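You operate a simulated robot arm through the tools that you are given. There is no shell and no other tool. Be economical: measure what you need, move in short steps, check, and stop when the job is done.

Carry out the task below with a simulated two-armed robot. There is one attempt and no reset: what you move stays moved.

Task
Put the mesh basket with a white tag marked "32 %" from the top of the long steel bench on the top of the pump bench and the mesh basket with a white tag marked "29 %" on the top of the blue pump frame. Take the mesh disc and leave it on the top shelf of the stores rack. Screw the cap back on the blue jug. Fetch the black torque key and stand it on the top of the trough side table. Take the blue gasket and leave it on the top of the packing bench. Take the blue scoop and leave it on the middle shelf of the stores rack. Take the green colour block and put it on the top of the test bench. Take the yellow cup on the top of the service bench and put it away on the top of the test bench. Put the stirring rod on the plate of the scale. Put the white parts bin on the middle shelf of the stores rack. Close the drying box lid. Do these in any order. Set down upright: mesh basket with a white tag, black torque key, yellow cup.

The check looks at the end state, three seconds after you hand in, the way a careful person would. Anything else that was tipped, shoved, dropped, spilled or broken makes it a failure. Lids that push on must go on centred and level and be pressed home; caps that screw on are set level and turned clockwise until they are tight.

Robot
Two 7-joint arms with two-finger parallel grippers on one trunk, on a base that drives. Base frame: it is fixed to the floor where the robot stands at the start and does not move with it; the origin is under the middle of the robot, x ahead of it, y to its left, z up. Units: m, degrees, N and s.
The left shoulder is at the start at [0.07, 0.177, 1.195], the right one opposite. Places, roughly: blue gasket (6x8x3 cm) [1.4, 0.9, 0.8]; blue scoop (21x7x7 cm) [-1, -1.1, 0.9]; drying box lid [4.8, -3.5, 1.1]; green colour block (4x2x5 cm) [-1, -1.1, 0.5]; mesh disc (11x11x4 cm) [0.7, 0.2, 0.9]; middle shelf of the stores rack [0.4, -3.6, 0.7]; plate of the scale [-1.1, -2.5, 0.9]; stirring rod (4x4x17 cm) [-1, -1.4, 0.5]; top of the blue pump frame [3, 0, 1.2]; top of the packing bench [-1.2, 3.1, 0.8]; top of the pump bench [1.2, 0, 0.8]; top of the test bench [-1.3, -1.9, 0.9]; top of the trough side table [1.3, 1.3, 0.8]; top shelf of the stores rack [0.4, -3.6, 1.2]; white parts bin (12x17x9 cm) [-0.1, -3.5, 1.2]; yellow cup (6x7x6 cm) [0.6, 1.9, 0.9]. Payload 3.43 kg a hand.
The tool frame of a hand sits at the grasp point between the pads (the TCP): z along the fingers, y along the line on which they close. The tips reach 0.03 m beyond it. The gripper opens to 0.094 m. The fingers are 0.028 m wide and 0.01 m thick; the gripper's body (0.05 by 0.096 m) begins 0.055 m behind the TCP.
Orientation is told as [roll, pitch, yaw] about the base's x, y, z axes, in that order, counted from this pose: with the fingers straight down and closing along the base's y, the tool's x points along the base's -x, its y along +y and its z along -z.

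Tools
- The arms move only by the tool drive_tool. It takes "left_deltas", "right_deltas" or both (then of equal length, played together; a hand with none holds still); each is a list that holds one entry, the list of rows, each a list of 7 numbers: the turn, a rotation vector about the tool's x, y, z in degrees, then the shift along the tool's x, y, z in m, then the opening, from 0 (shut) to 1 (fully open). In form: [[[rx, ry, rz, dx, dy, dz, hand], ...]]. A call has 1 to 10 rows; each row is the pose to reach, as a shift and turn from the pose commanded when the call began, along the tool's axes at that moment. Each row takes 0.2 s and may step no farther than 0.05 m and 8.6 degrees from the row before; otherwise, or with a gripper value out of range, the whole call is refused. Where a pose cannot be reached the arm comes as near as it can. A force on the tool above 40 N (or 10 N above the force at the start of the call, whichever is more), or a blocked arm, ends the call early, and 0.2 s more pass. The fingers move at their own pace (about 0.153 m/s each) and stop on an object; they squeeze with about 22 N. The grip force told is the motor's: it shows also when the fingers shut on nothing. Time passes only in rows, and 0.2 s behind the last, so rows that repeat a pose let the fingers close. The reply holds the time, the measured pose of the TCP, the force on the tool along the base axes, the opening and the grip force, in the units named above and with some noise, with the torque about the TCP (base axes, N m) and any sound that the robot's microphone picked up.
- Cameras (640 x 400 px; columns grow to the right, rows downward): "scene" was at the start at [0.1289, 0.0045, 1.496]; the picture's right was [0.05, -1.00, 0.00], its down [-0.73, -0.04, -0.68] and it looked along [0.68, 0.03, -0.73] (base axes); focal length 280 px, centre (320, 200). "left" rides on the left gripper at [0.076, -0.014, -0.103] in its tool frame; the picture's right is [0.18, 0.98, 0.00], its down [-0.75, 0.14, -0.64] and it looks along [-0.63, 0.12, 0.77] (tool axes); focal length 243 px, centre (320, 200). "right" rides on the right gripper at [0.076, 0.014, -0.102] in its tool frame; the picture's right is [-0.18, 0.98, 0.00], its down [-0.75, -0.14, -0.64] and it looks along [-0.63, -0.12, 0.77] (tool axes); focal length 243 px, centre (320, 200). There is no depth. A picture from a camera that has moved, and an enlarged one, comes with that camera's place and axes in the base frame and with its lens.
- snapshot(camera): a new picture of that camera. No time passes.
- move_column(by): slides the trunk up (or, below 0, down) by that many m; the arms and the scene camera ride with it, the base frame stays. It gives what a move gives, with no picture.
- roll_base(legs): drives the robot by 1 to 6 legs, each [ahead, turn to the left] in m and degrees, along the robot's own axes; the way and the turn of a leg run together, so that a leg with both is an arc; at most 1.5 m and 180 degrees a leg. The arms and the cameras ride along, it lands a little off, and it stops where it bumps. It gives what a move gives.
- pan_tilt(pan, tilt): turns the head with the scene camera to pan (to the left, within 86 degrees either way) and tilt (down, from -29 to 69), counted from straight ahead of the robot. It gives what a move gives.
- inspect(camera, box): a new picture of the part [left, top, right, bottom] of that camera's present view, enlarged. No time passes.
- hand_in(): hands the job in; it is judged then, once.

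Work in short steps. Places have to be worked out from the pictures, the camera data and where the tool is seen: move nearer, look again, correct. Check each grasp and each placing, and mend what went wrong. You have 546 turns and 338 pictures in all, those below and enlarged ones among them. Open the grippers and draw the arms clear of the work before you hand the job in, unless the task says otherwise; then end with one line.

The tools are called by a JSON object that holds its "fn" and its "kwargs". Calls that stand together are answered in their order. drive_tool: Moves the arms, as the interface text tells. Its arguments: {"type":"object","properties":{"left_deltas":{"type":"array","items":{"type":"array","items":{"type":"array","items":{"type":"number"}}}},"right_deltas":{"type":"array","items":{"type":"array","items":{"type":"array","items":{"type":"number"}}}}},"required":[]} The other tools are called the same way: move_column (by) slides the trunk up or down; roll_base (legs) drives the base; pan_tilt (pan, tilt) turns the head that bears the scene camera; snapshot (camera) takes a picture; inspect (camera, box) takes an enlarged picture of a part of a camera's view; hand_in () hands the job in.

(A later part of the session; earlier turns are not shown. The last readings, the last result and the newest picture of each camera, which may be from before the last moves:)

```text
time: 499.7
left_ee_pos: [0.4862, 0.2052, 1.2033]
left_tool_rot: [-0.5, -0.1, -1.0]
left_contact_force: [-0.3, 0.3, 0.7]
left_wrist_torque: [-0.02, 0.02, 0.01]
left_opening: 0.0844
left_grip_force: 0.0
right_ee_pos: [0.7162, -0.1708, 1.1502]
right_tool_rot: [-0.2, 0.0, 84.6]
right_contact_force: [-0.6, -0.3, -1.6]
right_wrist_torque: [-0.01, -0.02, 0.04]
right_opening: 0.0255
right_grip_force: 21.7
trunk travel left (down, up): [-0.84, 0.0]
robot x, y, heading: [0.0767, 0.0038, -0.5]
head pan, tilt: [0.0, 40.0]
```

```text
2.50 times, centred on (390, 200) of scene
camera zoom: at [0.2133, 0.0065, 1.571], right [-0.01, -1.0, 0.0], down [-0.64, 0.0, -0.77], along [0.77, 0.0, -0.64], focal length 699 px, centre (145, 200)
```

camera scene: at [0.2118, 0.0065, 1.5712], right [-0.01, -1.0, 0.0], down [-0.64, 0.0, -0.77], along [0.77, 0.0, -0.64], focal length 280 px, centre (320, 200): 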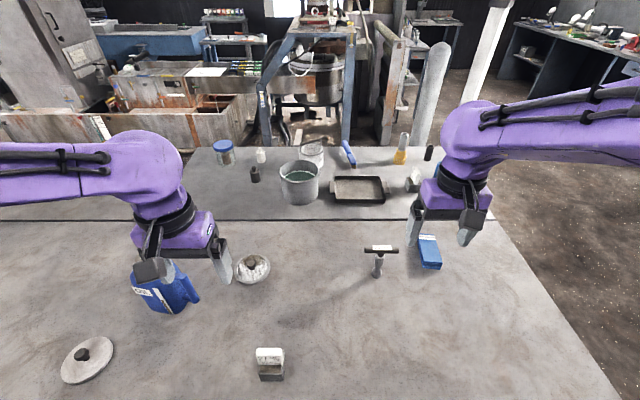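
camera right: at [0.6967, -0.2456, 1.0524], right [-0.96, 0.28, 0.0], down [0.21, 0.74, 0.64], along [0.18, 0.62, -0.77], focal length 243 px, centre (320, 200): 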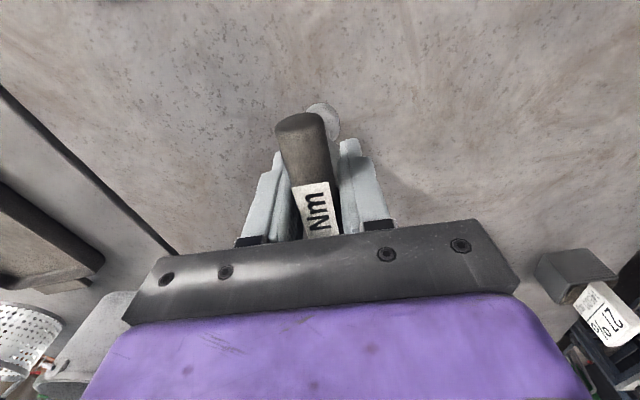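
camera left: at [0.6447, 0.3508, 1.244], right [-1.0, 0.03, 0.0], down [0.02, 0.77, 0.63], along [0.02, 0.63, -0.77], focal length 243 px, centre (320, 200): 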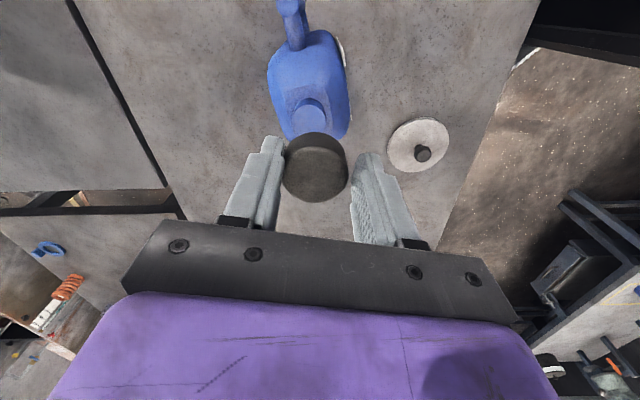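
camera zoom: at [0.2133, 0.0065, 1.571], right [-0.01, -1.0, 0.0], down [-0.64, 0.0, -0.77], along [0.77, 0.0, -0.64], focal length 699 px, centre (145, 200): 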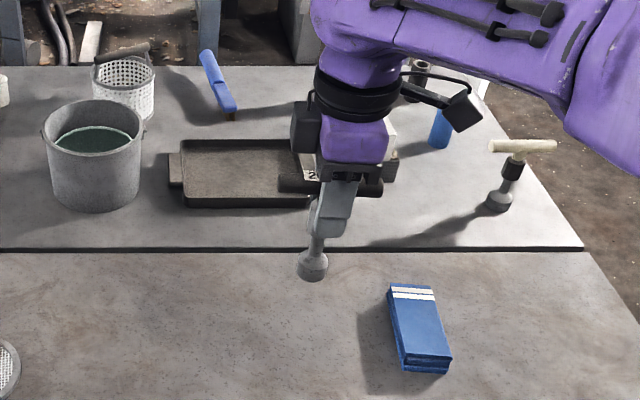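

It hangs straight. I retract, back off, turn left, and look toward the service bench and trough side table.

{"fn": "drive_tool", "kwargs": {"right_deltas": [[[0, 0, 0, 0.0, 0.04, 0, 0], [0, 0, 0, 0.01, 0.08, 0, 0], [0, 0, 0, 0.02, 0.12, 0, 0], [0, 0, 0, 0.03, 0.16, 0, 0], [0, 0, 0, 0.04, 0.19, 0, 0]]]}}

{"fn": "roll_base", "kwargs": {"legs": [[-0.4, 0], [0, 90], [0.4, 0]]}}

{"fn": "pan_tilt", "kwargs": {"pan": -15, "tilt": 22}}

{"fn": "snapshot", "kwargs": {"camera": "scene"}}

```text
time: 500.9
left_ee_pos: [0.4843, 0.2038, 1.2032]
left_tool_rot: [-0.5, -0.1, -1.0]
left_contact_force: [-0.2, 0.0, 0.7]
left_wrist_torque: [0.0, -0.04, -0.01]
left_opening: 0.0847
left_grip_force: 0.0
right_ee_pos: [0.523, -0.1938, 1.15]
right_tool_rot: [-0.4, 0.0, 84.5]
right_contact_force: [-1.7, -0.1, -2.2]
right_wrist_torque: [-0.01, 0.02, -0.04]
right_opening: 0.0257
right_grip_force: 21.9
trunk travel left (down, up): [-0.84, 0.0]
robot x, y, heading: [0.0792, 0.006, -0.2]
head pan, tilt: [0.0, 40.0]
```

```text
time: 509.4
left_ee_pos: [-0.5245, 0.8096, 1.2025]
left_tool_rot: [-0.5, -0.1, 89.7]
left_contact_force: [0.0, -0.2, 0.1]
left_wrist_torque: [0.01, -0.01, 0.0]
left_opening: 0.0846
left_grip_force: 0.0
right_ee_pos: [-0.1278, 0.8542, 1.1503]
right_tool_rot: [-0.3, -0.1, 175.1]
right_contact_force: [-0.2, 0.0, -1.0]
right_wrist_torque: [0.02, 0.01, 0.01]
right_opening: 0.0253
right_grip_force: 21.8
trunk travel left (down, up): [-0.84, 0.0]
robot x, y, heading: [-0.3212, 0.4077, 90.1]
head pan, tilt: [0.0, 40.0]
```

```text
time: 510.2
left_ee_pos: [-0.5243, 0.8125, 1.2022]
left_tool_rot: [-0.6, 0.0, 89.7]
left_contact_force: [-0.5, 0.2, 0.4]
left_wrist_torque: [-0.01, 0.0, -0.01]
left_opening: 0.0845
left_grip_force: 0.0
right_ee_pos: [-0.1282, 0.8542, 1.149]
right_tool_rot: [-0.2, 0.1, 175.1]
right_contact_force: [-0.5, -0.1, -0.7]
right_wrist_torque: [-0.04, -0.02, -0.02]
right_opening: 0.0255
right_grip_force: 21.8
trunk travel left (down, up): [-0.84, 0.0]
robot x, y, heading: [-0.3188, 0.407, 90.4]
head pan, tilt: [-15.0, 22.0]
```

```text
152 pictures are left
camera scene: at [-0.301, 0.5486, 1.5989], right [0.97, -0.25, 0.0], down [-0.09, -0.36, -0.93], along [0.23, 0.9, -0.38], focal length 280 px, centre (320, 200)
```

scene: 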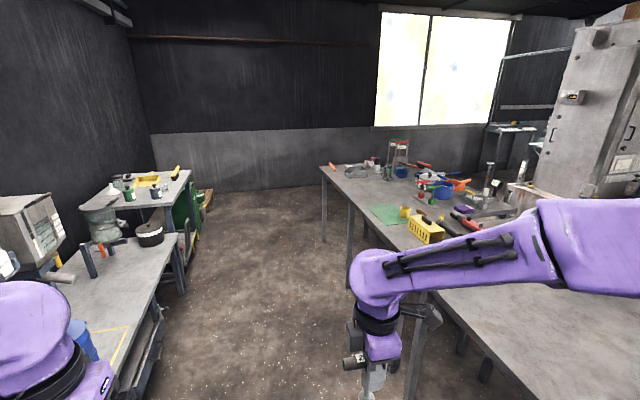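

I zoom at the right part, to see the service bench and access to the trough side table.

{"fn": "inspect", "kwargs": {"camera": "scene", "box": [310, 120, 560, 300]}}

{"fn": "roll_base", "kwargs": {"legs": [[0.55, 0]]}}

{"fn": "pan_tilt", "kwargs": {"pan": -45, "tilt": 30}}

{"fn": "snapshot", "kwargs": {"camera": "scene"}}

```text
2.22 times, centred on (435, 210) of scene
camera zoom: at [-0.301, 0.5486, 1.5989], right [0.97, -0.25, 0.0], down [-0.09, -0.36, -0.93], along [0.23, 0.9, -0.38], focal length 622 px, centre (64, 178)
```

zoom: 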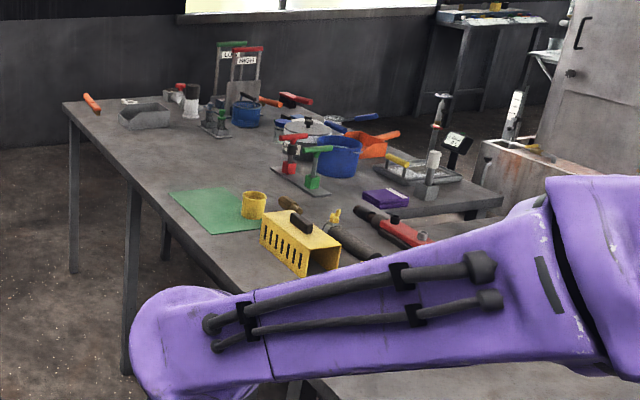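

```text
time: 513.3
left_ee_pos: [-0.524, 1.3636, 1.2036]
left_tool_rot: [-0.6, -0.1, 89.2]
left_contact_force: [0.0, 0.4, 0.0]
left_wrist_torque: [0.04, 0.03, 0.03]
left_opening: 0.0848
left_grip_force: 0.0
right_ee_pos: [-0.1264, 1.4035, 1.1499]
right_tool_rot: [-0.4, 0.0, 174.9]
right_contact_force: [0.0, 0.9, -2.2]
right_wrist_torque: [-0.02, -0.01, -0.01]
right_opening: 0.0256
right_grip_force: 22.7
trunk travel left (down, up): [-0.84, 0.0]
robot x, y, heading: [-0.3221, 0.9578, 90.0]
head pan, tilt: [-15.0, 22.0]
```

```text
time: 514.3
left_ee_pos: [-0.5244, 1.364, 1.203]
left_tool_rot: [-0.7, 0.0, 89.3]
left_contact_force: [-0.3, -0.3, 1.0]
left_wrist_torque: [-0.04, -0.01, 0.05]
left_opening: 0.0847
left_grip_force: 0.0
right_ee_pos: [-0.1274, 1.4052, 1.1494]
right_tool_rot: [-0.2, 0.0, 174.8]
right_contact_force: [-0.4, 0.6, -1.5]
right_wrist_torque: [0.0, -0.01, 0.0]
right_opening: 0.0257
right_grip_force: 22.1
trunk travel left (down, up): [-0.84, 0.0]
robot x, y, heading: [-0.3271, 0.9581, 90.2]
head pan, tilt: [-45.0, 30.0]
```

```text
150 pictures are left
camera scene: at [-0.262, 1.0739, 1.5863], right [0.71, -0.71, 0.0], down [-0.35, -0.35, -0.87], along [0.61, 0.61, -0.5], focal length 280 px, centre (320, 200)
```

scene: 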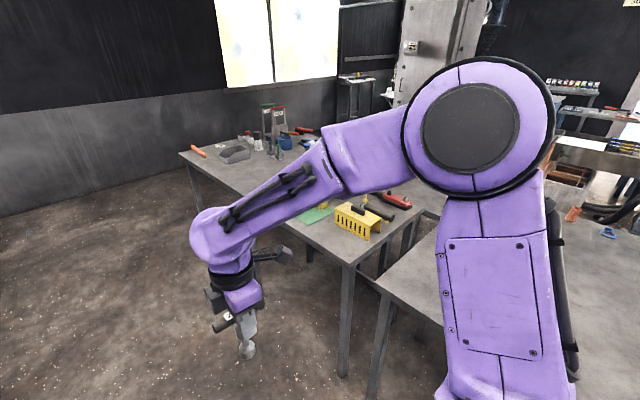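

I turn to face +x near the gap between the benches to view the trough side table's left end.

{"fn": "roll_base", "kwargs": {"legs": [[0.45, 0], [0, -90]]}}

{"fn": "pan_tilt", "kwargs": {"pan": 0, "tilt": 25}}

{"fn": "snapshot", "kwargs": {"camera": "scene"}}

```text
time: 520.9
left_ee_pos: [0.0821, 1.6032, 1.2027]
left_tool_rot: [-0.5, 0.0, -1.4]
left_contact_force: [-0.3, 0.2, -0.1]
left_wrist_torque: [0.01, 0.0, 0.03]
left_opening: 0.0846
left_grip_force: 0.0
right_ee_pos: [0.1184, 1.2055, 1.1497]
right_tool_rot: [-0.2, 0.0, 84.1]
right_contact_force: [0.6, -0.3, -1.7]
right_wrist_torque: [0.0, 0.01, -0.01]
right_opening: 0.0255
right_grip_force: 22.6
trunk travel left (down, up): [-0.84, 0.0]
robot x, y, heading: [-0.3231, 1.4063, -0.4]
head pan, tilt: [-45.0, 30.0]
```

```text
time: 522.0
left_ee_pos: [0.0835, 1.6034, 1.2029]
left_tool_rot: [-0.5, 0.0, -1.3]
left_contact_force: [0.1, 0.1, 0.3]
left_wrist_torque: [0.02, 0.01, 0.03]
left_opening: 0.0847
left_grip_force: 0.1
right_ee_pos: [0.1197, 1.2052, 1.1494]
right_tool_rot: [-0.2, 0.0, 84.1]
right_contact_force: [-0.1, 0.0, -1.4]
right_wrist_torque: [0.01, -0.01, 0.01]
right_opening: 0.0254
right_grip_force: 21.9
trunk travel left (down, up): [-0.84, 0.0]
robot x, y, heading: [-0.3236, 1.4119, -0.9]
head pan, tilt: [0.0, 25.0]
```

```text
149 pictures are left
camera scene: at [-0.1834, 1.4078, 1.5942], right [-0.01, -1.0, 0.0], down [-0.42, 0.01, -0.91], along [0.91, -0.01, -0.42], focal length 280 px, centre (320, 200)
```

scene: 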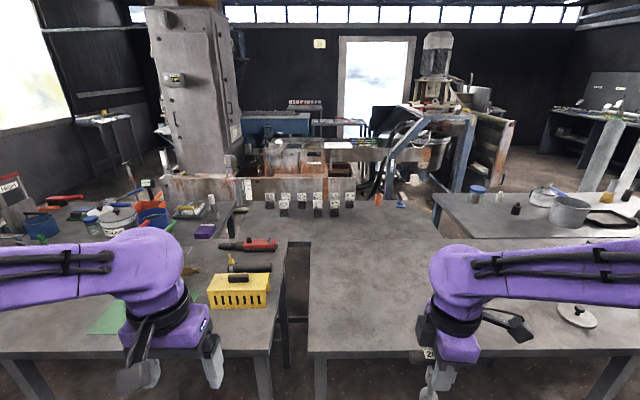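

The trough side table is only reachable from the aisle behind (x≈1.5–2). First I fetch the cup here: it's at about (0.58,1.91) on the service bench. I move to (0,1.75).

{"fn": "roll_base", "kwargs": {"legs": [[0, 60], [0.4, 0], [0, -59.5], [0.1, 0]]}}

{"fn": "pan_tilt", "kwargs": {"pan": 5, "tilt": 40}}

{"fn": "snapshot", "kwargs": {"camera": "scene"}}

{"fn": "snapshot", "kwargs": {"camera": "left"}}

```text
time: 530.5
left_ee_pos: [0.3875, 1.9412, 1.2049]
left_tool_rot: [-0.6, -0.3, -1.9]
left_contact_force: [0.2, -0.3, 0.5]
left_wrist_torque: [0.01, -0.07, 0.01]
left_opening: 0.0845
left_grip_force: 0.2
right_ee_pos: [0.4192, 1.5423, 1.1516]
right_tool_rot: [-0.5, 0.0, 83.6]
right_contact_force: [0.7, 0.7, -2.1]
right_wrist_torque: [0.01, -0.03, 0.03]
right_opening: 0.0254
right_grip_force: 21.4
trunk travel left (down, up): [-0.84, 0.0]
robot x, y, heading: [-0.0178, 1.7477, -1.2]
head pan, tilt: [0.0, 25.0]
```

```text
time: 531.3
left_ee_pos: [0.3945, 1.9407, 1.2028]
left_tool_rot: [-0.5, 0.2, -1.9]
left_contact_force: [0.6, -0.7, -0.5]
left_wrist_torque: [0.01, 0.02, 0.03]
left_opening: 0.0844
left_grip_force: 0.1
right_ee_pos: [0.4268, 1.5438, 1.1488]
right_tool_rot: [-0.2, 0.1, 83.6]
right_contact_force: [-0.1, -0.1, -1.5]
right_wrist_torque: [0.03, -0.01, -0.01]
right_opening: 0.0255
right_grip_force: 22.1
trunk travel left (down, up): [-0.84, 0.0]
robot x, y, heading: [-0.0145, 1.7528, -1.2]
head pan, tilt: [5.0, 40.0]
```

```text
148 pictures are left
camera scene: at [0.1202, 1.755, 1.5707], right [0.07, -1.0, 0.0], down [-0.64, -0.04, -0.77], along [0.76, 0.05, -0.64], focal length 280 px, centre (320, 200)
```

scene: 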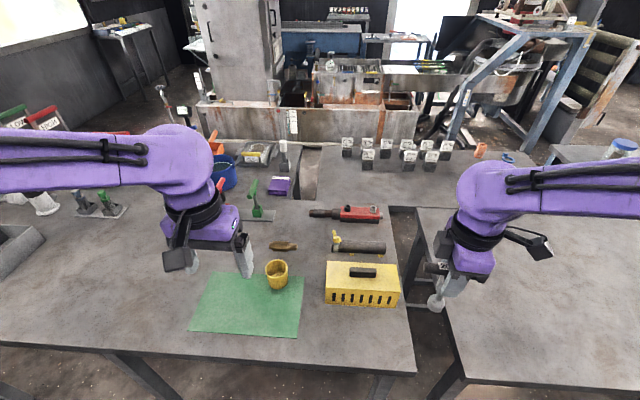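

```text
147 pictures are left
camera left: at [0.3181, 1.9294, 1.3044], right [-0.15, 0.99, -0.01], down [0.76, 0.12, 0.64], along [0.63, 0.09, -0.77], focal length 243 px, centre (320, 200)
```

left: 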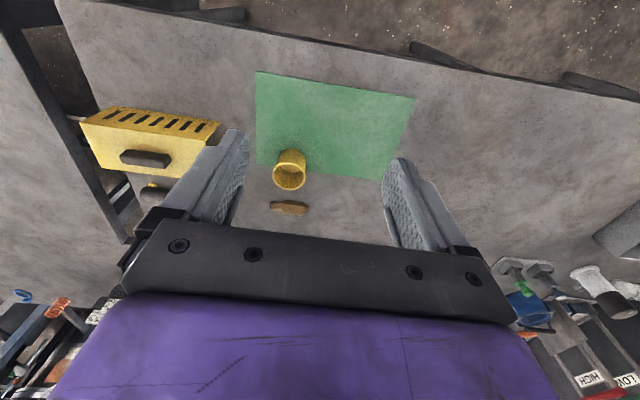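

I zoom on the cup.

{"fn": "inspect", "kwargs": {"camera": "left", "box": [240, 120, 340, 220]}}

{"fn": "inspect", "kwargs": {"camera": "scene", "box": [240, 240, 320, 310]}}

```text
4.00 times, centred on (290, 170) of left
camera zoom: at [0.3181, 1.9294, 1.3044], right [-0.15, 0.99, -0.01], down [0.76, 0.12, 0.64], along [0.63, 0.09, -0.77], focal length 970 px, centre (440, 320)
```

zoom: 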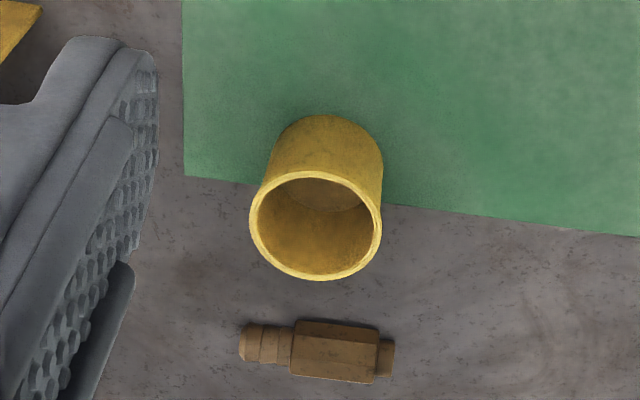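

```text
5.71 times, centred on (280, 275) of scene
camera zoom: at [0.1202, 1.755, 1.5707], right [0.07, -1.0, 0.0], down [-0.64, -0.04, -0.77], along [0.76, 0.05, -0.64], focal length 1598 px, centre (549, -229)
```

zoom: 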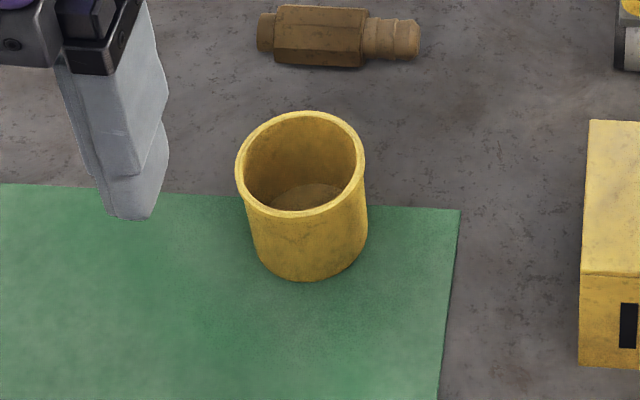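

Cup: Ø6 cm, no handle, centre (0.583,1.908). I move over it and descend in two stages.

{"fn": "drive_tool", "kwargs": {"left_deltas": [[[0, 0, 0, -0.03, -0.005, 0.02, 1], [0, 0, 0, -0.06, -0.01, 0.04, 1], [0, 0, 0, -0.095, -0.015, 0.06, 1], [0, 0, 0, -0.13, -0.02, 0.08, 1], [0, 0, 0, -0.16, -0.024, 0.11, 1], [0, 0, 0, -0.19, -0.0267, 0.14, 1], [0, 0, 0, -0.19, -0.0267, 0.18, 1]]]}}

{"fn": "snapshot", "kwargs": {"camera": "left"}}

```text
time: 532.9
left_ee_pos: [0.5822, 1.906, 1.0219]
left_tool_rot: [-0.7, 0.0, -1.8]
left_contact_force: [-0.1, 0.2, 0.3]
left_wrist_torque: [0.0, 0.03, -0.01]
left_opening: 0.0943
left_grip_force: 0.1
right_ee_pos: [0.426, 1.543, 1.1489]
right_tool_rot: [-0.2, 0.0, 83.6]
right_contact_force: [0.6, 0.1, -1.6]
right_wrist_torque: [0.04, 0.02, -0.01]
right_opening: 0.0255
right_grip_force: 22.0
trunk travel left (down, up): [-0.84, 0.0]
robot x, y, heading: [-0.0159, 1.7518, -1.2]
head pan, tilt: [5.0, 40.0]
```

```text
144 pictures are left
camera left: at [0.5066, 1.8948, 1.1252], right [-0.15, 0.99, -0.01], down [0.76, 0.12, 0.64], along [0.64, 0.09, -0.77], focal length 243 px, centre (320, 200)
```

left: 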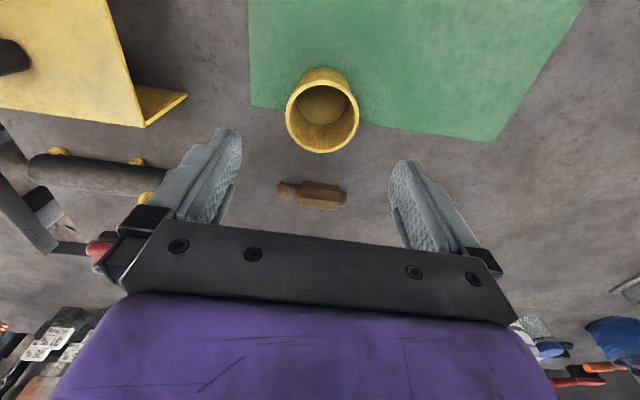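

Aligned. I descend to z≈0.90 and close gently.

{"fn": "drive_tool", "kwargs": {"left_deltas": [[[0, 0, 0, -0.001, 0, 0.04, 1], [0, 0, 0, -0.001, 0, 0.08, 1], [0, 0, 0, -0.001, 0, 0.122, 1], [0, 0, 0, -0.001, 0, 0.122, 0.5], [0, 0, 0, -0.001, 0, 0.122, 0], [0, 0, 0, -0.001, 0, 0.122, 0], [0, 0, 0, -0.001, 0, 0.122, 0]]]}}

{"fn": "drive_tool", "kwargs": {"left_deltas": [[[0, 0, 0, 0, 0, -0.006, 0], [0, 0, 0, 0, 0, -0.015, 0], [0, 0, 0, 0, 0, -0.04, 0], [0, 0, 0, 0, 0, -0.08, 0], [0, 0, 0, 0, 0, -0.12, 0], [0, 0, 0, 0, 0, -0.17, 0], [0, 0, 0, 0.04, 0, -0.2, 0], [0, 0, 0, 0.08, 0, -0.22, 0], [0, 0, 0, 0.12, 0, -0.24, 0], [0, 0, 0, 0.15, 0, -0.25, 0]]]}}

{"fn": "snapshot", "kwargs": {"camera": "left"}}

```text
time: 534.5
left_ee_pos: [0.582, 1.9065, 0.9019]
left_tool_rot: [-0.6, 0.0, -1.8]
left_contact_force: [1.7, 0.0, 2.7]
left_wrist_torque: [0.09, -0.09, -0.03]
left_opening: 0.0591
left_grip_force: 22.1
right_ee_pos: [0.4263, 1.5426, 1.1499]
right_tool_rot: [-0.2, 0.0, 83.6]
right_contact_force: [1.4, -0.2, -1.3]
right_wrist_torque: [0.02, 0.0, -0.02]
right_opening: 0.0255
right_grip_force: 22.2
trunk travel left (down, up): [-0.84, 0.0]
robot x, y, heading: [-0.017, 1.7515, -1.5]
head pan, tilt: [5.0, 40.0]
```

```text
time: 536.7
left_ee_pos: [0.4307, 1.9127, 1.1517]
left_tool_rot: [-0.5, -0.1, -1.9]
left_contact_force: [-0.5, 0.8, 0.2]
left_wrist_torque: [-0.01, 0.02, 0.02]
left_opening: 0.0591
left_grip_force: 22.1
right_ee_pos: [0.4244, 1.542, 1.151]
right_tool_rot: [-0.3, -0.1, 83.7]
right_contact_force: [-0.6, -0.4, -1.7]
right_wrist_torque: [0.01, 0.01, 0.0]
right_opening: 0.0254
right_grip_force: 22.2
trunk travel left (down, up): [-0.84, 0.0]
robot x, y, heading: [-0.016, 1.7514, -0.9]
head pan, tilt: [5.0, 40.0]
```

```text
143 pictures are left
camera left: at [0.3545, 1.9005, 1.254], right [-0.15, 0.99, -0.01], down [0.76, 0.12, 0.64], along [0.64, 0.09, -0.77], focal length 243 px, centre (320, 200)
```

left: 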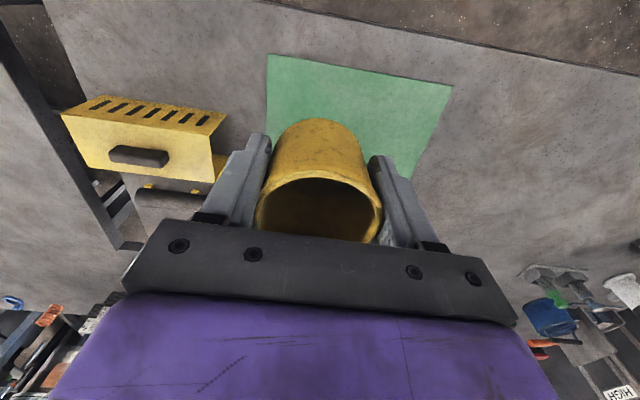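

Cup is held. I drive to the test bench to set it down at the free gap near y≈-1.62.

{"fn": "roll_base", "kwargs": {"legs": [[-0.2, 0], [0, -89], [1.5, 0], [1.5, 0], [0.2, 0], [0, -90]]}}

{"fn": "pan_tilt", "kwargs": {"pan": 0, "tilt": 40}}

{"fn": "snapshot", "kwargs": {"camera": "scene"}}

```text
time: 561.2
left_ee_pos: [-0.6564, -1.6189, 1.1505]
left_tool_rot: [-0.7, 0.0, 178.7]
left_contact_force: [-0.1, -0.8, 0.0]
left_wrist_torque: [0.02, -0.01, 0.0]
left_opening: 0.0588
left_grip_force: 21.8
right_ee_pos: [-0.6516, -1.2508, 1.15]
right_tool_rot: [-0.2, -0.1, -96.1]
right_contact_force: [0.6, 0.0, -1.9]
right_wrist_torque: [0.02, 0.03, 0.03]
right_opening: 0.0256
right_grip_force: 22.2
trunk travel left (down, up): [-0.84, 0.0]
robot x, y, heading: [-0.2071, -1.4521, 179.1]
head pan, tilt: [5.0, 40.0]
```

```text
time: 561.8
left_ee_pos: [-0.6564, -1.6192, 1.1505]
left_tool_rot: [-0.6, 0.0, 178.6]
left_contact_force: [-0.1, -0.8, 0.1]
left_wrist_torque: [0.01, 0.01, -0.02]
left_opening: 0.0589
left_grip_force: 21.8
right_ee_pos: [-0.6529, -1.2503, 1.1501]
right_tool_rot: [-0.2, 0.1, -95.9]
right_contact_force: [-0.1, -0.9, -2.4]
right_wrist_torque: [0.02, 0.01, 0.07]
right_opening: 0.0252
right_grip_force: 22.0
trunk travel left (down, up): [-0.84, 0.0]
robot x, y, heading: [-0.2065, -1.4566, 179.4]
head pan, tilt: [0.0, 40.0]
```

```text
142 pictures are left
camera scene: at [-0.3448, -1.4516, 1.5709], right [0.01, 1.0, 0.0], down [0.64, -0.01, -0.77], along [-0.77, 0.01, -0.64], focal length 280 px, centre (320, 200)
```

scene: 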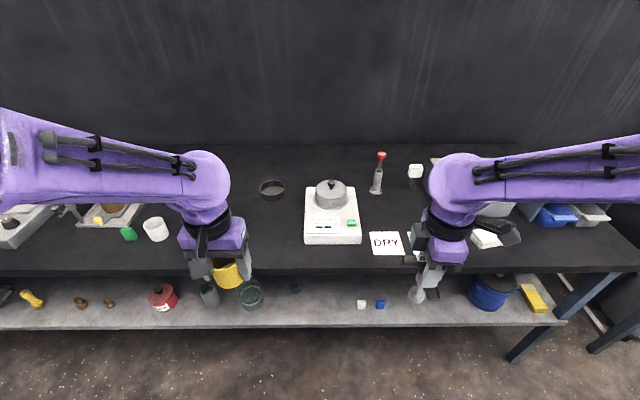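

Left hand is already at y≈-1.62, in line with the gap. I drive in 0.33 m and look.

{"fn": "roll_base", "kwargs": {"legs": [[0.33, 0]]}}

{"fn": "snapshot", "kwargs": {"camera": "left"}}

{"fn": "snapshot", "kwargs": {"camera": "scene"}}

```text
time: 564.0
left_ee_pos: [-0.9871, -1.6125, 1.1514]
left_tool_rot: [-0.6, 0.0, 178.3]
left_contact_force: [0.6, 0.7, -0.8]
left_wrist_torque: [-0.02, 0.0, 0.0]
left_opening: 0.0589
left_grip_force: 21.8
right_ee_pos: [-0.9805, -1.244, 1.1504]
right_tool_rot: [-0.3, -0.1, -96.1]
right_contact_force: [0.8, -0.7, -1.6]
right_wrist_torque: [-0.01, 0.04, 0.01]
right_opening: 0.0253
right_grip_force: 22.2
trunk travel left (down, up): [-0.84, 0.0]
robot x, y, heading: [-0.538, -1.4482, 179.0]
head pan, tilt: [0.0, 40.0]
```

```text
141 pictures are left
camera left: at [-0.9101, -1.6018, 1.254], right [0.16, -0.99, -0.01], down [-0.76, -0.13, 0.64], along [-0.64, -0.09, -0.77], focal length 243 px, centre (320, 200)
```

left: 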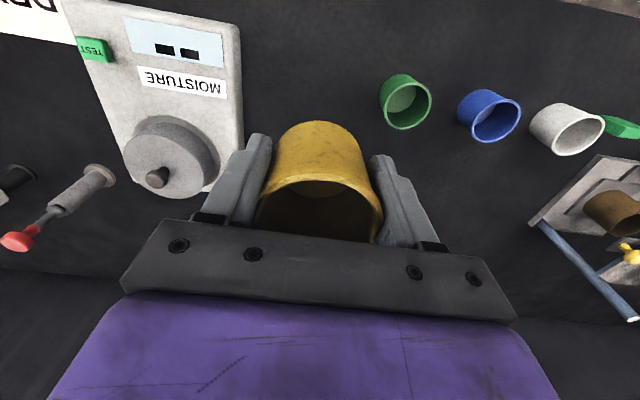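

```text
140 pictures are left
camera scene: at [-0.6737, -1.4461, 1.5711], right [0.02, 1.0, 0.0], down [0.64, -0.01, -0.77], along [-0.77, 0.01, -0.64], focal length 280 px, centre (320, 200)
```

scene: 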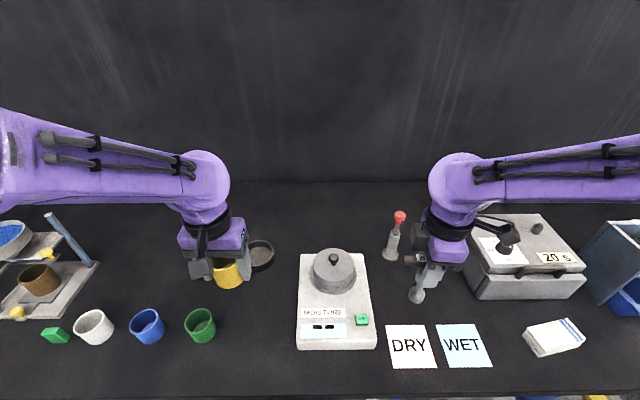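

Clear below. I lower the cup.

{"fn": "drive_tool", "kwargs": {"left_deltas": [[[0, 0, 0, 0, 0, 0.04, 0], [0, 0, 0, 0, 0, 0.08, 0], [0, 0, 0, 0, 0, 0.12, 0], [0, 0, 0, 0, 0, 0.16, 0], [0, 0, 0, 0, 0, 0.2, 0], [0, 0, 0, 0, 0, 0.225, 0], [0, 0, 0, 0, 0, 0.235, 0]]]}}

{"fn": "drive_tool", "kwargs": {"left_deltas": [[[0, 0, 0, 0, 0, 0.003, 0], [0, 0, 0, 0, 0, 0.006, 0], [0, 0, 0, 0, 0, 0.009, 0], [0, 0, 0, 0, 0, 0.012, 0], [0, 0, 0, 0, 0, 0.015, 0], [0, 0, 0, 0, 0, 0.018, 0]]]}}

```text
time: 565.6
left_ee_pos: [-0.9899, -1.61, 0.9163]
left_tool_rot: [-0.6, -0.1, 178.3]
left_contact_force: [1.5, -0.5, -0.7]
left_wrist_torque: [0.0, -0.02, 0.01]
left_opening: 0.0588
left_grip_force: 22.2
right_ee_pos: [-0.9812, -1.2431, 1.1478]
right_tool_rot: [-0.2, 0.1, -96.2]
right_contact_force: [0.0, 0.0, -1.8]
right_wrist_torque: [0.04, 0.0, -0.01]
right_opening: 0.0255
right_grip_force: 22.0
trunk travel left (down, up): [-0.84, 0.0]
robot x, y, heading: [-0.541, -1.4494, 179.1]
head pan, tilt: [0.0, 40.0]
```

```text
time: 567.0
left_ee_pos: [-0.9897, -1.6089, 0.8983]
left_tool_rot: [-0.6, 0.0, 178.3]
left_contact_force: [-0.4, 0.1, -1.4]
left_wrist_torque: [0.03, -0.04, -0.03]
left_opening: 0.0586
left_grip_force: 22.3
right_ee_pos: [-0.9824, -1.2432, 1.1501]
right_tool_rot: [-0.2, 0.1, -96.1]
right_contact_force: [0.7, -0.3, -1.4]
right_wrist_torque: [-0.01, 0.02, -0.02]
right_opening: 0.0257
right_grip_force: 21.4
trunk travel left (down, up): [-0.84, 0.0]
robot x, y, heading: [-0.5409, -1.4478, 178.9]
head pan, tilt: [0.0, 40.0]
```

{"fn": "drive_tool", "kwargs": {"left_deltas": [[[0, 0, 0, 0, 0, 0.002, 0], [0, 0, 0, 0, 0, 0.004, 0], [0, 0, 0, 0, 0, 0.006, 0], [0, 0, 0, 0, 0, 0.008, 0], [0, 0, 0, 0, 0, 0.01, 0]]]}}

```text
time: 568.2
left_ee_pos: [-0.9886, -1.6088, 0.8898]
left_tool_rot: [-0.4, -0.3, 178.3]
left_contact_force: [-3.3, -1.8, 32.1]
left_wrist_torque: [-0.83, -0.18, -0.07]
left_opening: 0.0592
left_grip_force: 22.2
right_ee_pos: [-0.9791, -1.2426, 1.1512]
right_tool_rot: [-0.4, -0.1, -96.2]
right_contact_force: [0.0, 0.1, -2.2]
right_wrist_torque: [0.01, 0.02, 0.01]
right_opening: 0.0255
right_grip_force: 22.3
trunk travel left (down, up): [-0.84, 0.0]
robot x, y, heading: [-0.5384, -1.4519, 179.0]
head pan, tilt: [0.0, 40.0]
```

Contact. I ease, open, and rise.

{"fn": "drive_tool", "kwargs": {"left_deltas": [[[0, 0, 0, 0, 0, -0.003, 0], [0, 0, 0, 0, 0, -0.003, 1], [0, 0, 0, 0, 0, -0.003, 1], [0, 0, 0, 0, 0, -0.003, 1], [0, 0, 0, 0, 0, -0.03, 1], [0, 0, 0, 0, 0, -0.07, 1], [0, 0, 0, 0, 0, -0.11, 1], [0, 0, 0, 0, 0, -0.15, 1], [0, 0, 0, 0, 0, -0.19, 1], [0, 0, 0, 0, 0, -0.23, 1]]]}}

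{"fn": "snapshot", "kwargs": {"camera": "left"}}

```text
time: 570.4
left_ee_pos: [-0.9878, -1.6116, 1.1194]
left_tool_rot: [-0.6, 0.0, 178.4]
left_contact_force: [-0.4, -0.3, 0.3]
left_wrist_torque: [0.0, 0.03, 0.01]
left_opening: 0.0938
left_grip_force: 0.2
right_ee_pos: [-0.9805, -1.2427, 1.1498]
right_tool_rot: [-0.4, 0.0, -96.2]
right_contact_force: [0.1, 0.1, -2.1]
right_wrist_torque: [-0.01, 0.0, 0.03]
right_opening: 0.0253
right_grip_force: 21.6
trunk travel left (down, up): [-0.84, 0.0]
robot x, y, heading: [-0.5415, -1.4474, 179.0]
head pan, tilt: [0.0, 40.0]
```

```text
139 pictures are left
camera left: at [-0.9109, -1.6013, 1.2211], right [0.15, -0.99, -0.01], down [-0.76, -0.13, 0.64], along [-0.63, -0.09, -0.77], focal length 243 px, centre (320, 200)
```

left: 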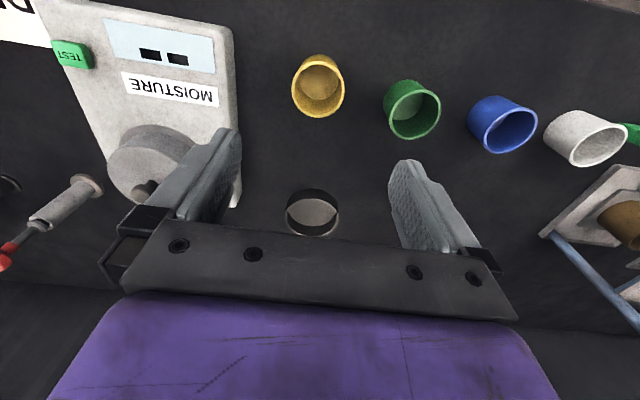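

Cup is upright. Next, the mesh disc on the long bench: drive there.

{"fn": "roll_base", "kwargs": {"legs": [[-0.35, 0], [0, -90], [1.49, 0], [0, -89], [0.24, 0]]}}

{"fn": "snapshot", "kwargs": {"camera": "scene"}}

{"fn": "snapshot", "kwargs": {"camera": "left"}}

```text
time: 588.7
left_ee_pos: [0.5566, 0.2028, 1.1189]
left_tool_rot: [-0.7, -0.1, -1.1]
left_contact_force: [-0.1, -0.1, 0.9]
left_wrist_torque: [0.02, -0.01, -0.01]
left_opening: 0.0941
left_grip_force: 0.0
right_ee_pos: [0.5542, -0.1652, 1.1495]
right_tool_rot: [-0.3, 0.0, 84.4]
right_contact_force: [-0.2, -0.2, -0.5]
right_wrist_torque: [-0.01, 0.02, -0.01]
right_opening: 0.0257
right_grip_force: 22.2
trunk travel left (down, up): [-0.84, 0.0]
robot x, y, heading: [0.1103, 0.0356, -0.4]
head pan, tilt: [0.0, 40.0]
```

```text
138 pictures are left
camera scene: at [0.243, 0.0354, 1.5711], right [-0.01, -1.0, 0.0], down [-0.64, 0.0, -0.77], along [0.77, -0.01, -0.64], focal length 280 px, centre (320, 200)
```

scene: 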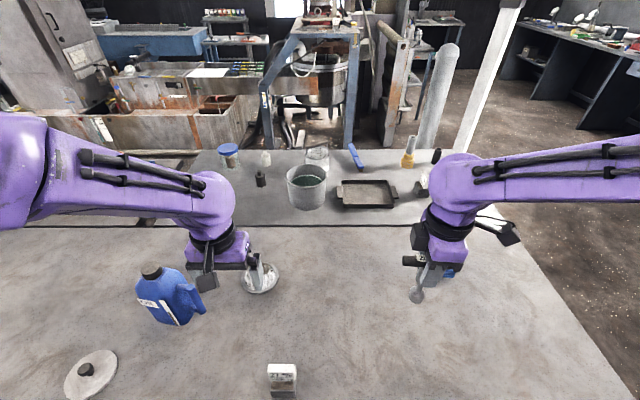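

```text
137 pictures are left
camera left: at [0.4804, 0.191, 1.221], right [-0.17, 0.99, -0.01], down [0.75, 0.13, 0.64], along [0.63, 0.1, -0.77], focal length 243 px, centre (320, 200)
```

left: 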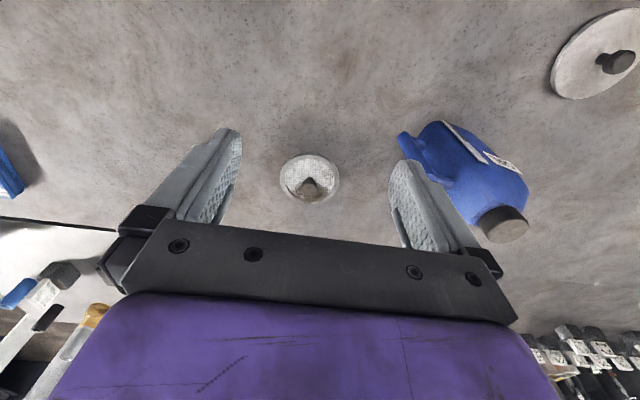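

Knob of the disc at about (0.722,0.211). I move over it and descend in stages.

{"fn": "drive_tool", "kwargs": {"left_deltas": [[[0, 0, 0, -0.04, 0.003, 0, 0.6], [0, 0, 0, -0.08, 0.006, 0, 0.6], [0, 0, 0, -0.12, 0.009, 0.02, 0.6], [0, 0, 0, -0.165, 0.011, 0.04, 0.6], [0, 0, 0, -0.165, 0.011, 0.08, 0.6], [0, 0, 0, -0.165, 0.011, 0.11, 0.6]]]}}

{"fn": "snapshot", "kwargs": {"camera": "left"}}

```text
time: 590.1
left_ee_pos: [0.725, 0.2114, 1.0078]
left_tool_rot: [-0.6, -0.1, -1.0]
left_contact_force: [0.0, -0.7, -0.4]
left_wrist_torque: [0.02, 0.04, 0.02]
left_opening: 0.0567
left_grip_force: 0.0
right_ee_pos: [0.5556, -0.165, 1.1495]
right_tool_rot: [-0.2, 0.0, 84.3]
right_contact_force: [0.5, 0.4, -1.6]
right_wrist_torque: [0.0, 0.01, 0.05]
right_opening: 0.0254
right_grip_force: 22.3
trunk travel left (down, up): [-0.84, 0.0]
robot x, y, heading: [0.1158, 0.0345, -0.4]
head pan, tilt: [0.0, 40.0]
```

```text
136 pictures are left
camera left: at [0.6475, 0.1976, 1.1092], right [-0.17, 0.99, -0.01], down [0.76, 0.13, 0.64], along [0.63, 0.1, -0.77], focal length 243 px, centre (320, 200)
```

left: 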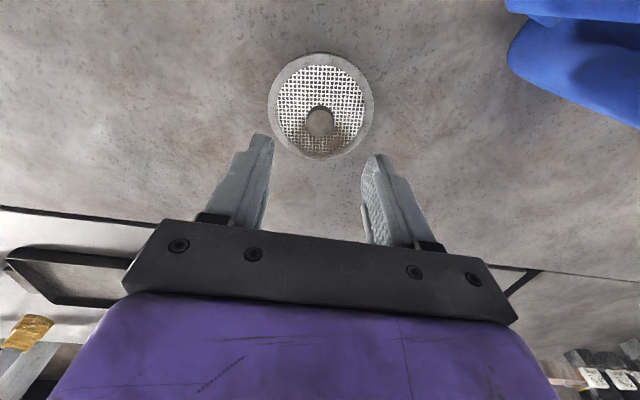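

Knob at (0.729,0.210). I descend and grip the knob.

{"fn": "drive_tool", "kwargs": {"left_deltas": [[[0, 0, 0, -0.004, -0.0015, 0.03, 0.6], [0, 0, 0, -0.004, -0.0015, 0.07, 0.6], [0, 0, 0, -0.004, -0.0015, 0.1, 0.6], [0, 0, 0, -0.004, -0.0015, 0.112, 0.6], [0, 0, 0, -0.004, -0.0015, 0.112, 0.2], [0, 0, 0, -0.004, -0.0015, 0.112, 0], [0, 0, 0, -0.004, -0.0015, 0.112, 0], [0, 0, 0, -0.004, -0.0015, 0.112, 0]]]}}

{"fn": "drive_tool", "kwargs": {"left_deltas": [[[0, 0, 0, 0, 0, -0.008, 0], [0, 0, 0, 0, 0, -0.02, 0], [0, 0, 0, 0, 0, -0.05, 0], [0, 0, 0, 0, 0, -0.09, 0], [0, 0, 0, 0, 0, -0.13, 0], [0, 0, 0, 0, 0, -0.17, 0], [0, 0, 0, 0.0, 0, -0.21, 0], [0, 0, 0, 0.04, 0, -0.24, 0], [0, 0, 0, 0.08, 0, -0.26, 0], [0, 0, 0, 0.12, 0, -0.27, 0]]]}}

{"fn": "snapshot", "kwargs": {"camera": "left"}}

```text
time: 591.9
left_ee_pos: [0.7271, 0.2062, 0.8962]
left_tool_rot: [-0.6, 0.1, -1.1]
left_contact_force: [0.9, 0.4, 0.3]
left_wrist_torque: [0.06, -0.06, -0.04]
left_opening: 0.0263
left_grip_force: 21.7
right_ee_pos: [0.5547, -0.1664, 1.1505]
right_tool_rot: [-0.2, 0.0, 84.4]
right_contact_force: [0.2, -0.2, -1.0]
right_wrist_torque: [0.0, -0.02, -0.01]
right_opening: 0.0255
right_grip_force: 22.4
trunk travel left (down, up): [-0.84, 0.0]
robot x, y, heading: [0.1105, 0.0374, -0.7]
head pan, tilt: [0.0, 40.0]
```

```text
time: 594.1
left_ee_pos: [0.6053, 0.212, 1.1651]
left_tool_rot: [-0.7, -0.2, -1.1]
left_contact_force: [-0.1, -0.1, -1.2]
left_wrist_torque: [-0.02, 0.0, -0.01]
left_opening: 0.0265
left_grip_force: 22.1
right_ee_pos: [0.5538, -0.1658, 1.1503]
right_tool_rot: [-0.3, 0.0, 84.4]
right_contact_force: [0.3, -0.1, -1.8]
right_wrist_torque: [-0.01, -0.01, 0.01]
right_opening: 0.0257
right_grip_force: 21.8
trunk travel left (down, up): [-0.84, 0.0]
robot x, y, heading: [0.1083, 0.039, -0.5]
head pan, tilt: [0.0, 40.0]
```

```text
135 pictures are left
camera left: at [0.5286, 0.1989, 1.268], right [-0.17, 0.99, -0.01], down [0.76, 0.13, 0.64], along [0.63, 0.1, -0.77], focal length 243 px, centre (320, 200)
```

left: 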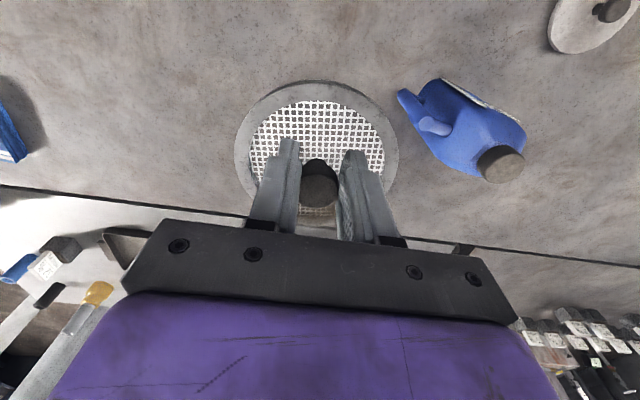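

Disc held level. I drive to the rack (top shelf), to the place the bin came from.

{"fn": "roll_base", "kwargs": {"legs": [[-0.25, 0], [0, -89.5], [1.5, 0], [0.95, 0]]}}

{"fn": "drive_tool", "kwargs": {"left_deltas": [[[0, 0, 0, 0, 0, -0.04, 0], [0, 0, 0, 0, 0, -0.08, 0], [0, 0, 0, 0, 0, -0.12, 0], [0, 0, 0, 0, 0, -0.16, 0], [0, 0, 0, 0, 0, -0.19, 0]]], "right_deltas": [[[0, 0, 0, 0.03, 0.02, -0.02, 0], [0, 0, 0, 0.06, 0.04, -0.05, 0], [0, 0, 0, 0.09, 0.06, -0.08, 0], [0, 0, 0, 0.12, 0.08, -0.11, 0], [0, 0, 0, 0.14, 0.09, -0.13, 0]]]}}

{"fn": "pan_tilt", "kwargs": {"pan": 0, "tilt": 25}}

{"fn": "snapshot", "kwargs": {"camera": "scene"}}

```text
time: 611.4
left_ee_pos: [0.0335, -2.9265, 1.165]
left_tool_rot: [-0.6, -0.1, -90.9]
left_contact_force: [-0.1, 0.3, -0.2]
left_wrist_torque: [0.01, -0.03, -0.01]
left_opening: 0.0257
left_grip_force: 22.2
right_ee_pos: [-0.3432, -2.8766, 1.1502]
right_tool_rot: [-0.2, 0.0, -5.4]
right_contact_force: [-0.2, 0.2, -2.0]
right_wrist_torque: [0.0, -0.02, 0.0]
right_opening: 0.0255
right_grip_force: 21.7
trunk travel left (down, up): [-0.84, 0.0]
robot x, y, heading: [-0.1469, -2.4321, -90.3]
head pan, tilt: [0.0, 40.0]
```

```text
time: 612.6
left_ee_pos: [0.0329, -2.9254, 1.3561]
left_tool_rot: [-0.4, -0.1, -91.1]
left_contact_force: [-0.7, 0.5, -1.6]
left_wrist_torque: [0.0, -0.04, -0.01]
left_opening: 0.026
left_grip_force: 22.4
right_ee_pos: [-0.4756, -2.7728, 1.2802]
right_tool_rot: [-0.3, 0.0, -5.5]
right_contact_force: [0.3, -0.1, -2.1]
right_wrist_torque: [0.01, -0.02, -0.02]
right_opening: 0.0254
right_grip_force: 21.7
trunk travel left (down, up): [-0.84, 0.0]
robot x, y, heading: [-0.1425, -2.4276, -90.4]
head pan, tilt: [0.0, 40.0]
```

```text
time: 613.4
left_ee_pos: [0.0345, -2.927, 1.3554]
left_tool_rot: [-0.5, 0.1, -91.0]
left_contact_force: [0.4, 0.7, -1.0]
left_wrist_torque: [0.03, 0.01, 0.0]
left_opening: 0.0261
left_grip_force: 21.9
right_ee_pos: [-0.4743, -2.773, 1.2789]
right_tool_rot: [-0.2, -0.1, -5.4]
right_contact_force: [-0.7, 0.2, -1.6]
right_wrist_torque: [-0.04, 0.01, -0.02]
right_opening: 0.0255
right_grip_force: 22.2
trunk travel left (down, up): [-0.84, 0.0]
robot x, y, heading: [-0.1434, -2.4332, -90.1]
head pan, tilt: [0.0, 25.0]
```

```text
134 pictures are left
camera scene: at [-0.1457, -2.5738, 1.5941], right [-1.0, 0.0, 0.0], down [0.0, 0.42, -0.91], along [0.0, -0.91, -0.42], focal length 280 px, centre (320, 200)
```

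scene: 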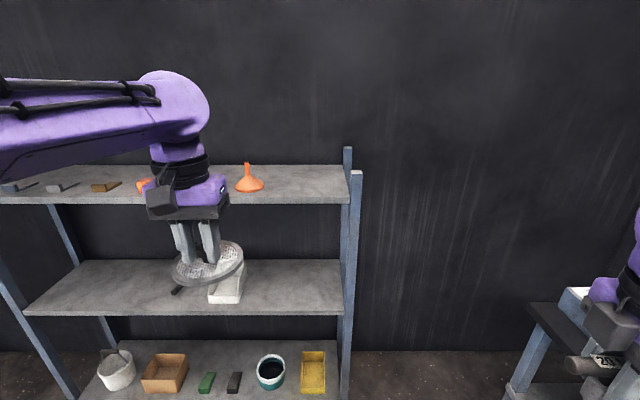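

Free spot on the top shelf: about (-0.085,-3.53). I shift the left hand sideways first, then drive in.

{"fn": "drive_tool", "kwargs": {"left_deltas": [[[0, 0, 0, 0, -0.03, 0, 0], [0, 0, 0, 0, -0.06, 0, 0], [0, 0, 0, 0, -0.09, 0, 0], [0, 0, 0, 0, -0.115, 0, 0]]]}}

{"fn": "roll_base", "kwargs": {"legs": [[0.35, 0]]}}

{"fn": "snapshot", "kwargs": {"camera": "scene"}}

{"fn": "snapshot", "kwargs": {"camera": "left"}}

```text
time: 614.4
left_ee_pos: [-0.0822, -2.923, 1.3578]
left_tool_rot: [-0.7, -0.1, -90.9]
left_contact_force: [-0.3, 0.8, -0.9]
left_wrist_torque: [0.0, -0.04, 0.02]
left_opening: 0.0259
left_grip_force: 22.1
right_ee_pos: [-0.4755, -2.7726, 1.2794]
right_tool_rot: [-0.1, -0.1, -5.4]
right_contact_force: [-1.2, 0.3, -1.8]
right_wrist_torque: [0.0, 0.01, 0.01]
right_opening: 0.0256
right_grip_force: 21.8
trunk travel left (down, up): [-0.84, 0.0]
robot x, y, heading: [-0.1425, -2.4309, -89.9]
head pan, tilt: [0.0, 25.0]
```

```text
time: 616.6
left_ee_pos: [-0.0827, -3.2693, 1.3584]
left_tool_rot: [-0.6, -0.2, -91.0]
left_contact_force: [-0.6, -0.4, 0.0]
left_wrist_torque: [0.0, -0.01, -0.01]
left_opening: 0.0261
left_grip_force: 22.1
right_ee_pos: [-0.4746, -3.117, 1.2807]
right_tool_rot: [-0.3, 0.0, -5.4]
right_contact_force: [-0.8, 0.3, -1.9]
right_wrist_torque: [0.0, 0.02, 0.0]
right_opening: 0.0254
right_grip_force: 22.1
trunk travel left (down, up): [-0.84, 0.0]
robot x, y, heading: [-0.1451, -2.7779, -90.0]
head pan, tilt: [0.0, 25.0]
```

```text
133 pictures are left
camera scene: at [-0.1466, -2.9183, 1.5945], right [-1.0, 0.0, 0.0], down [0.0, 0.42, -0.91], along [0.0, -0.91, -0.42], focal length 280 px, centre (320, 200)
```

scene: 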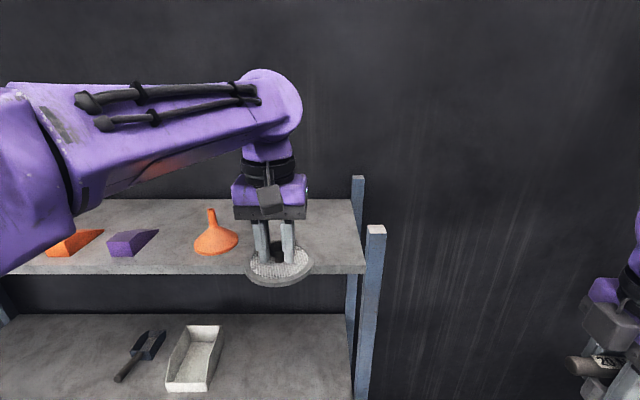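

```text
132 pictures are left
camera left: at [-0.0932, -3.1934, 1.4603], right [0.99, 0.17, -0.01], down [0.14, -0.75, 0.64], along [0.1, -0.63, -0.77], focal length 243 px, centre (320, 200)
```

left: 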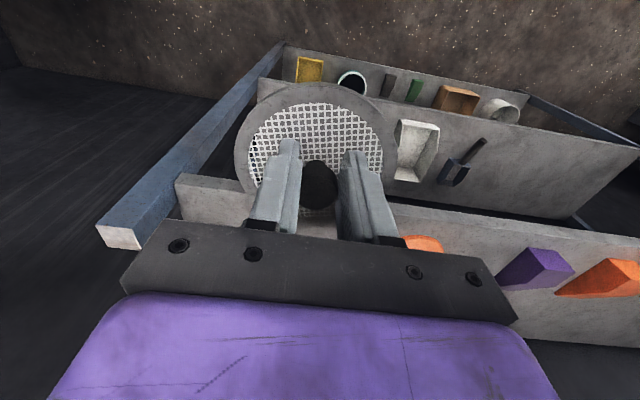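

I zoom to check the scoop on the middle shelf as well.

{"fn": "inspect", "kwargs": {"camera": "scene", "box": [90, 300, 240, 400]}}

{"fn": "inspect", "kwargs": {"camera": "left", "box": [380, 100, 520, 200]}}

```text
4.00 times, centred on (165, 350) of scene
camera zoom: at [-0.1466, -2.9183, 1.5945], right [-1.0, 0.0, 0.0], down [0.0, 0.42, -0.91], along [0.0, -0.91, -0.42], focal length 1119 px, centre (940, -400)
```

zoom: 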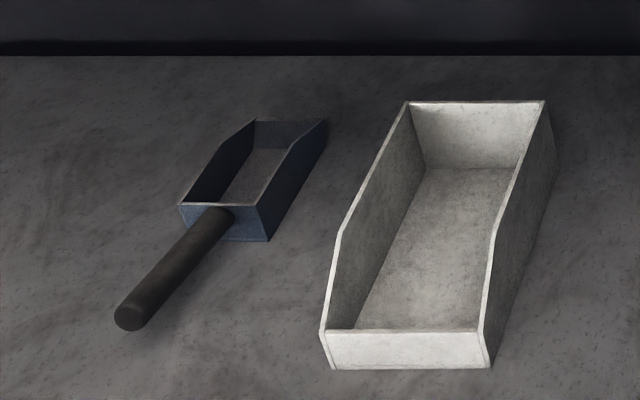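

```text
4.00 times, centred on (450, 150) of left
camera zoom: at [-0.0932, -3.1934, 1.4603], right [0.99, 0.17, -0.01], down [0.14, -0.75, 0.64], along [0.1, -0.63, -0.77], focal length 970 px, centre (-200, 400)
```

zoom: 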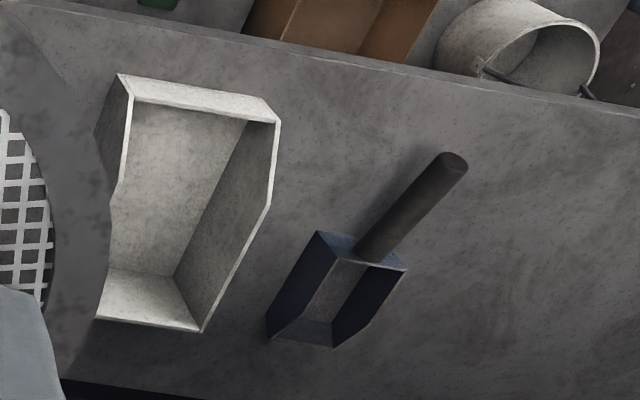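

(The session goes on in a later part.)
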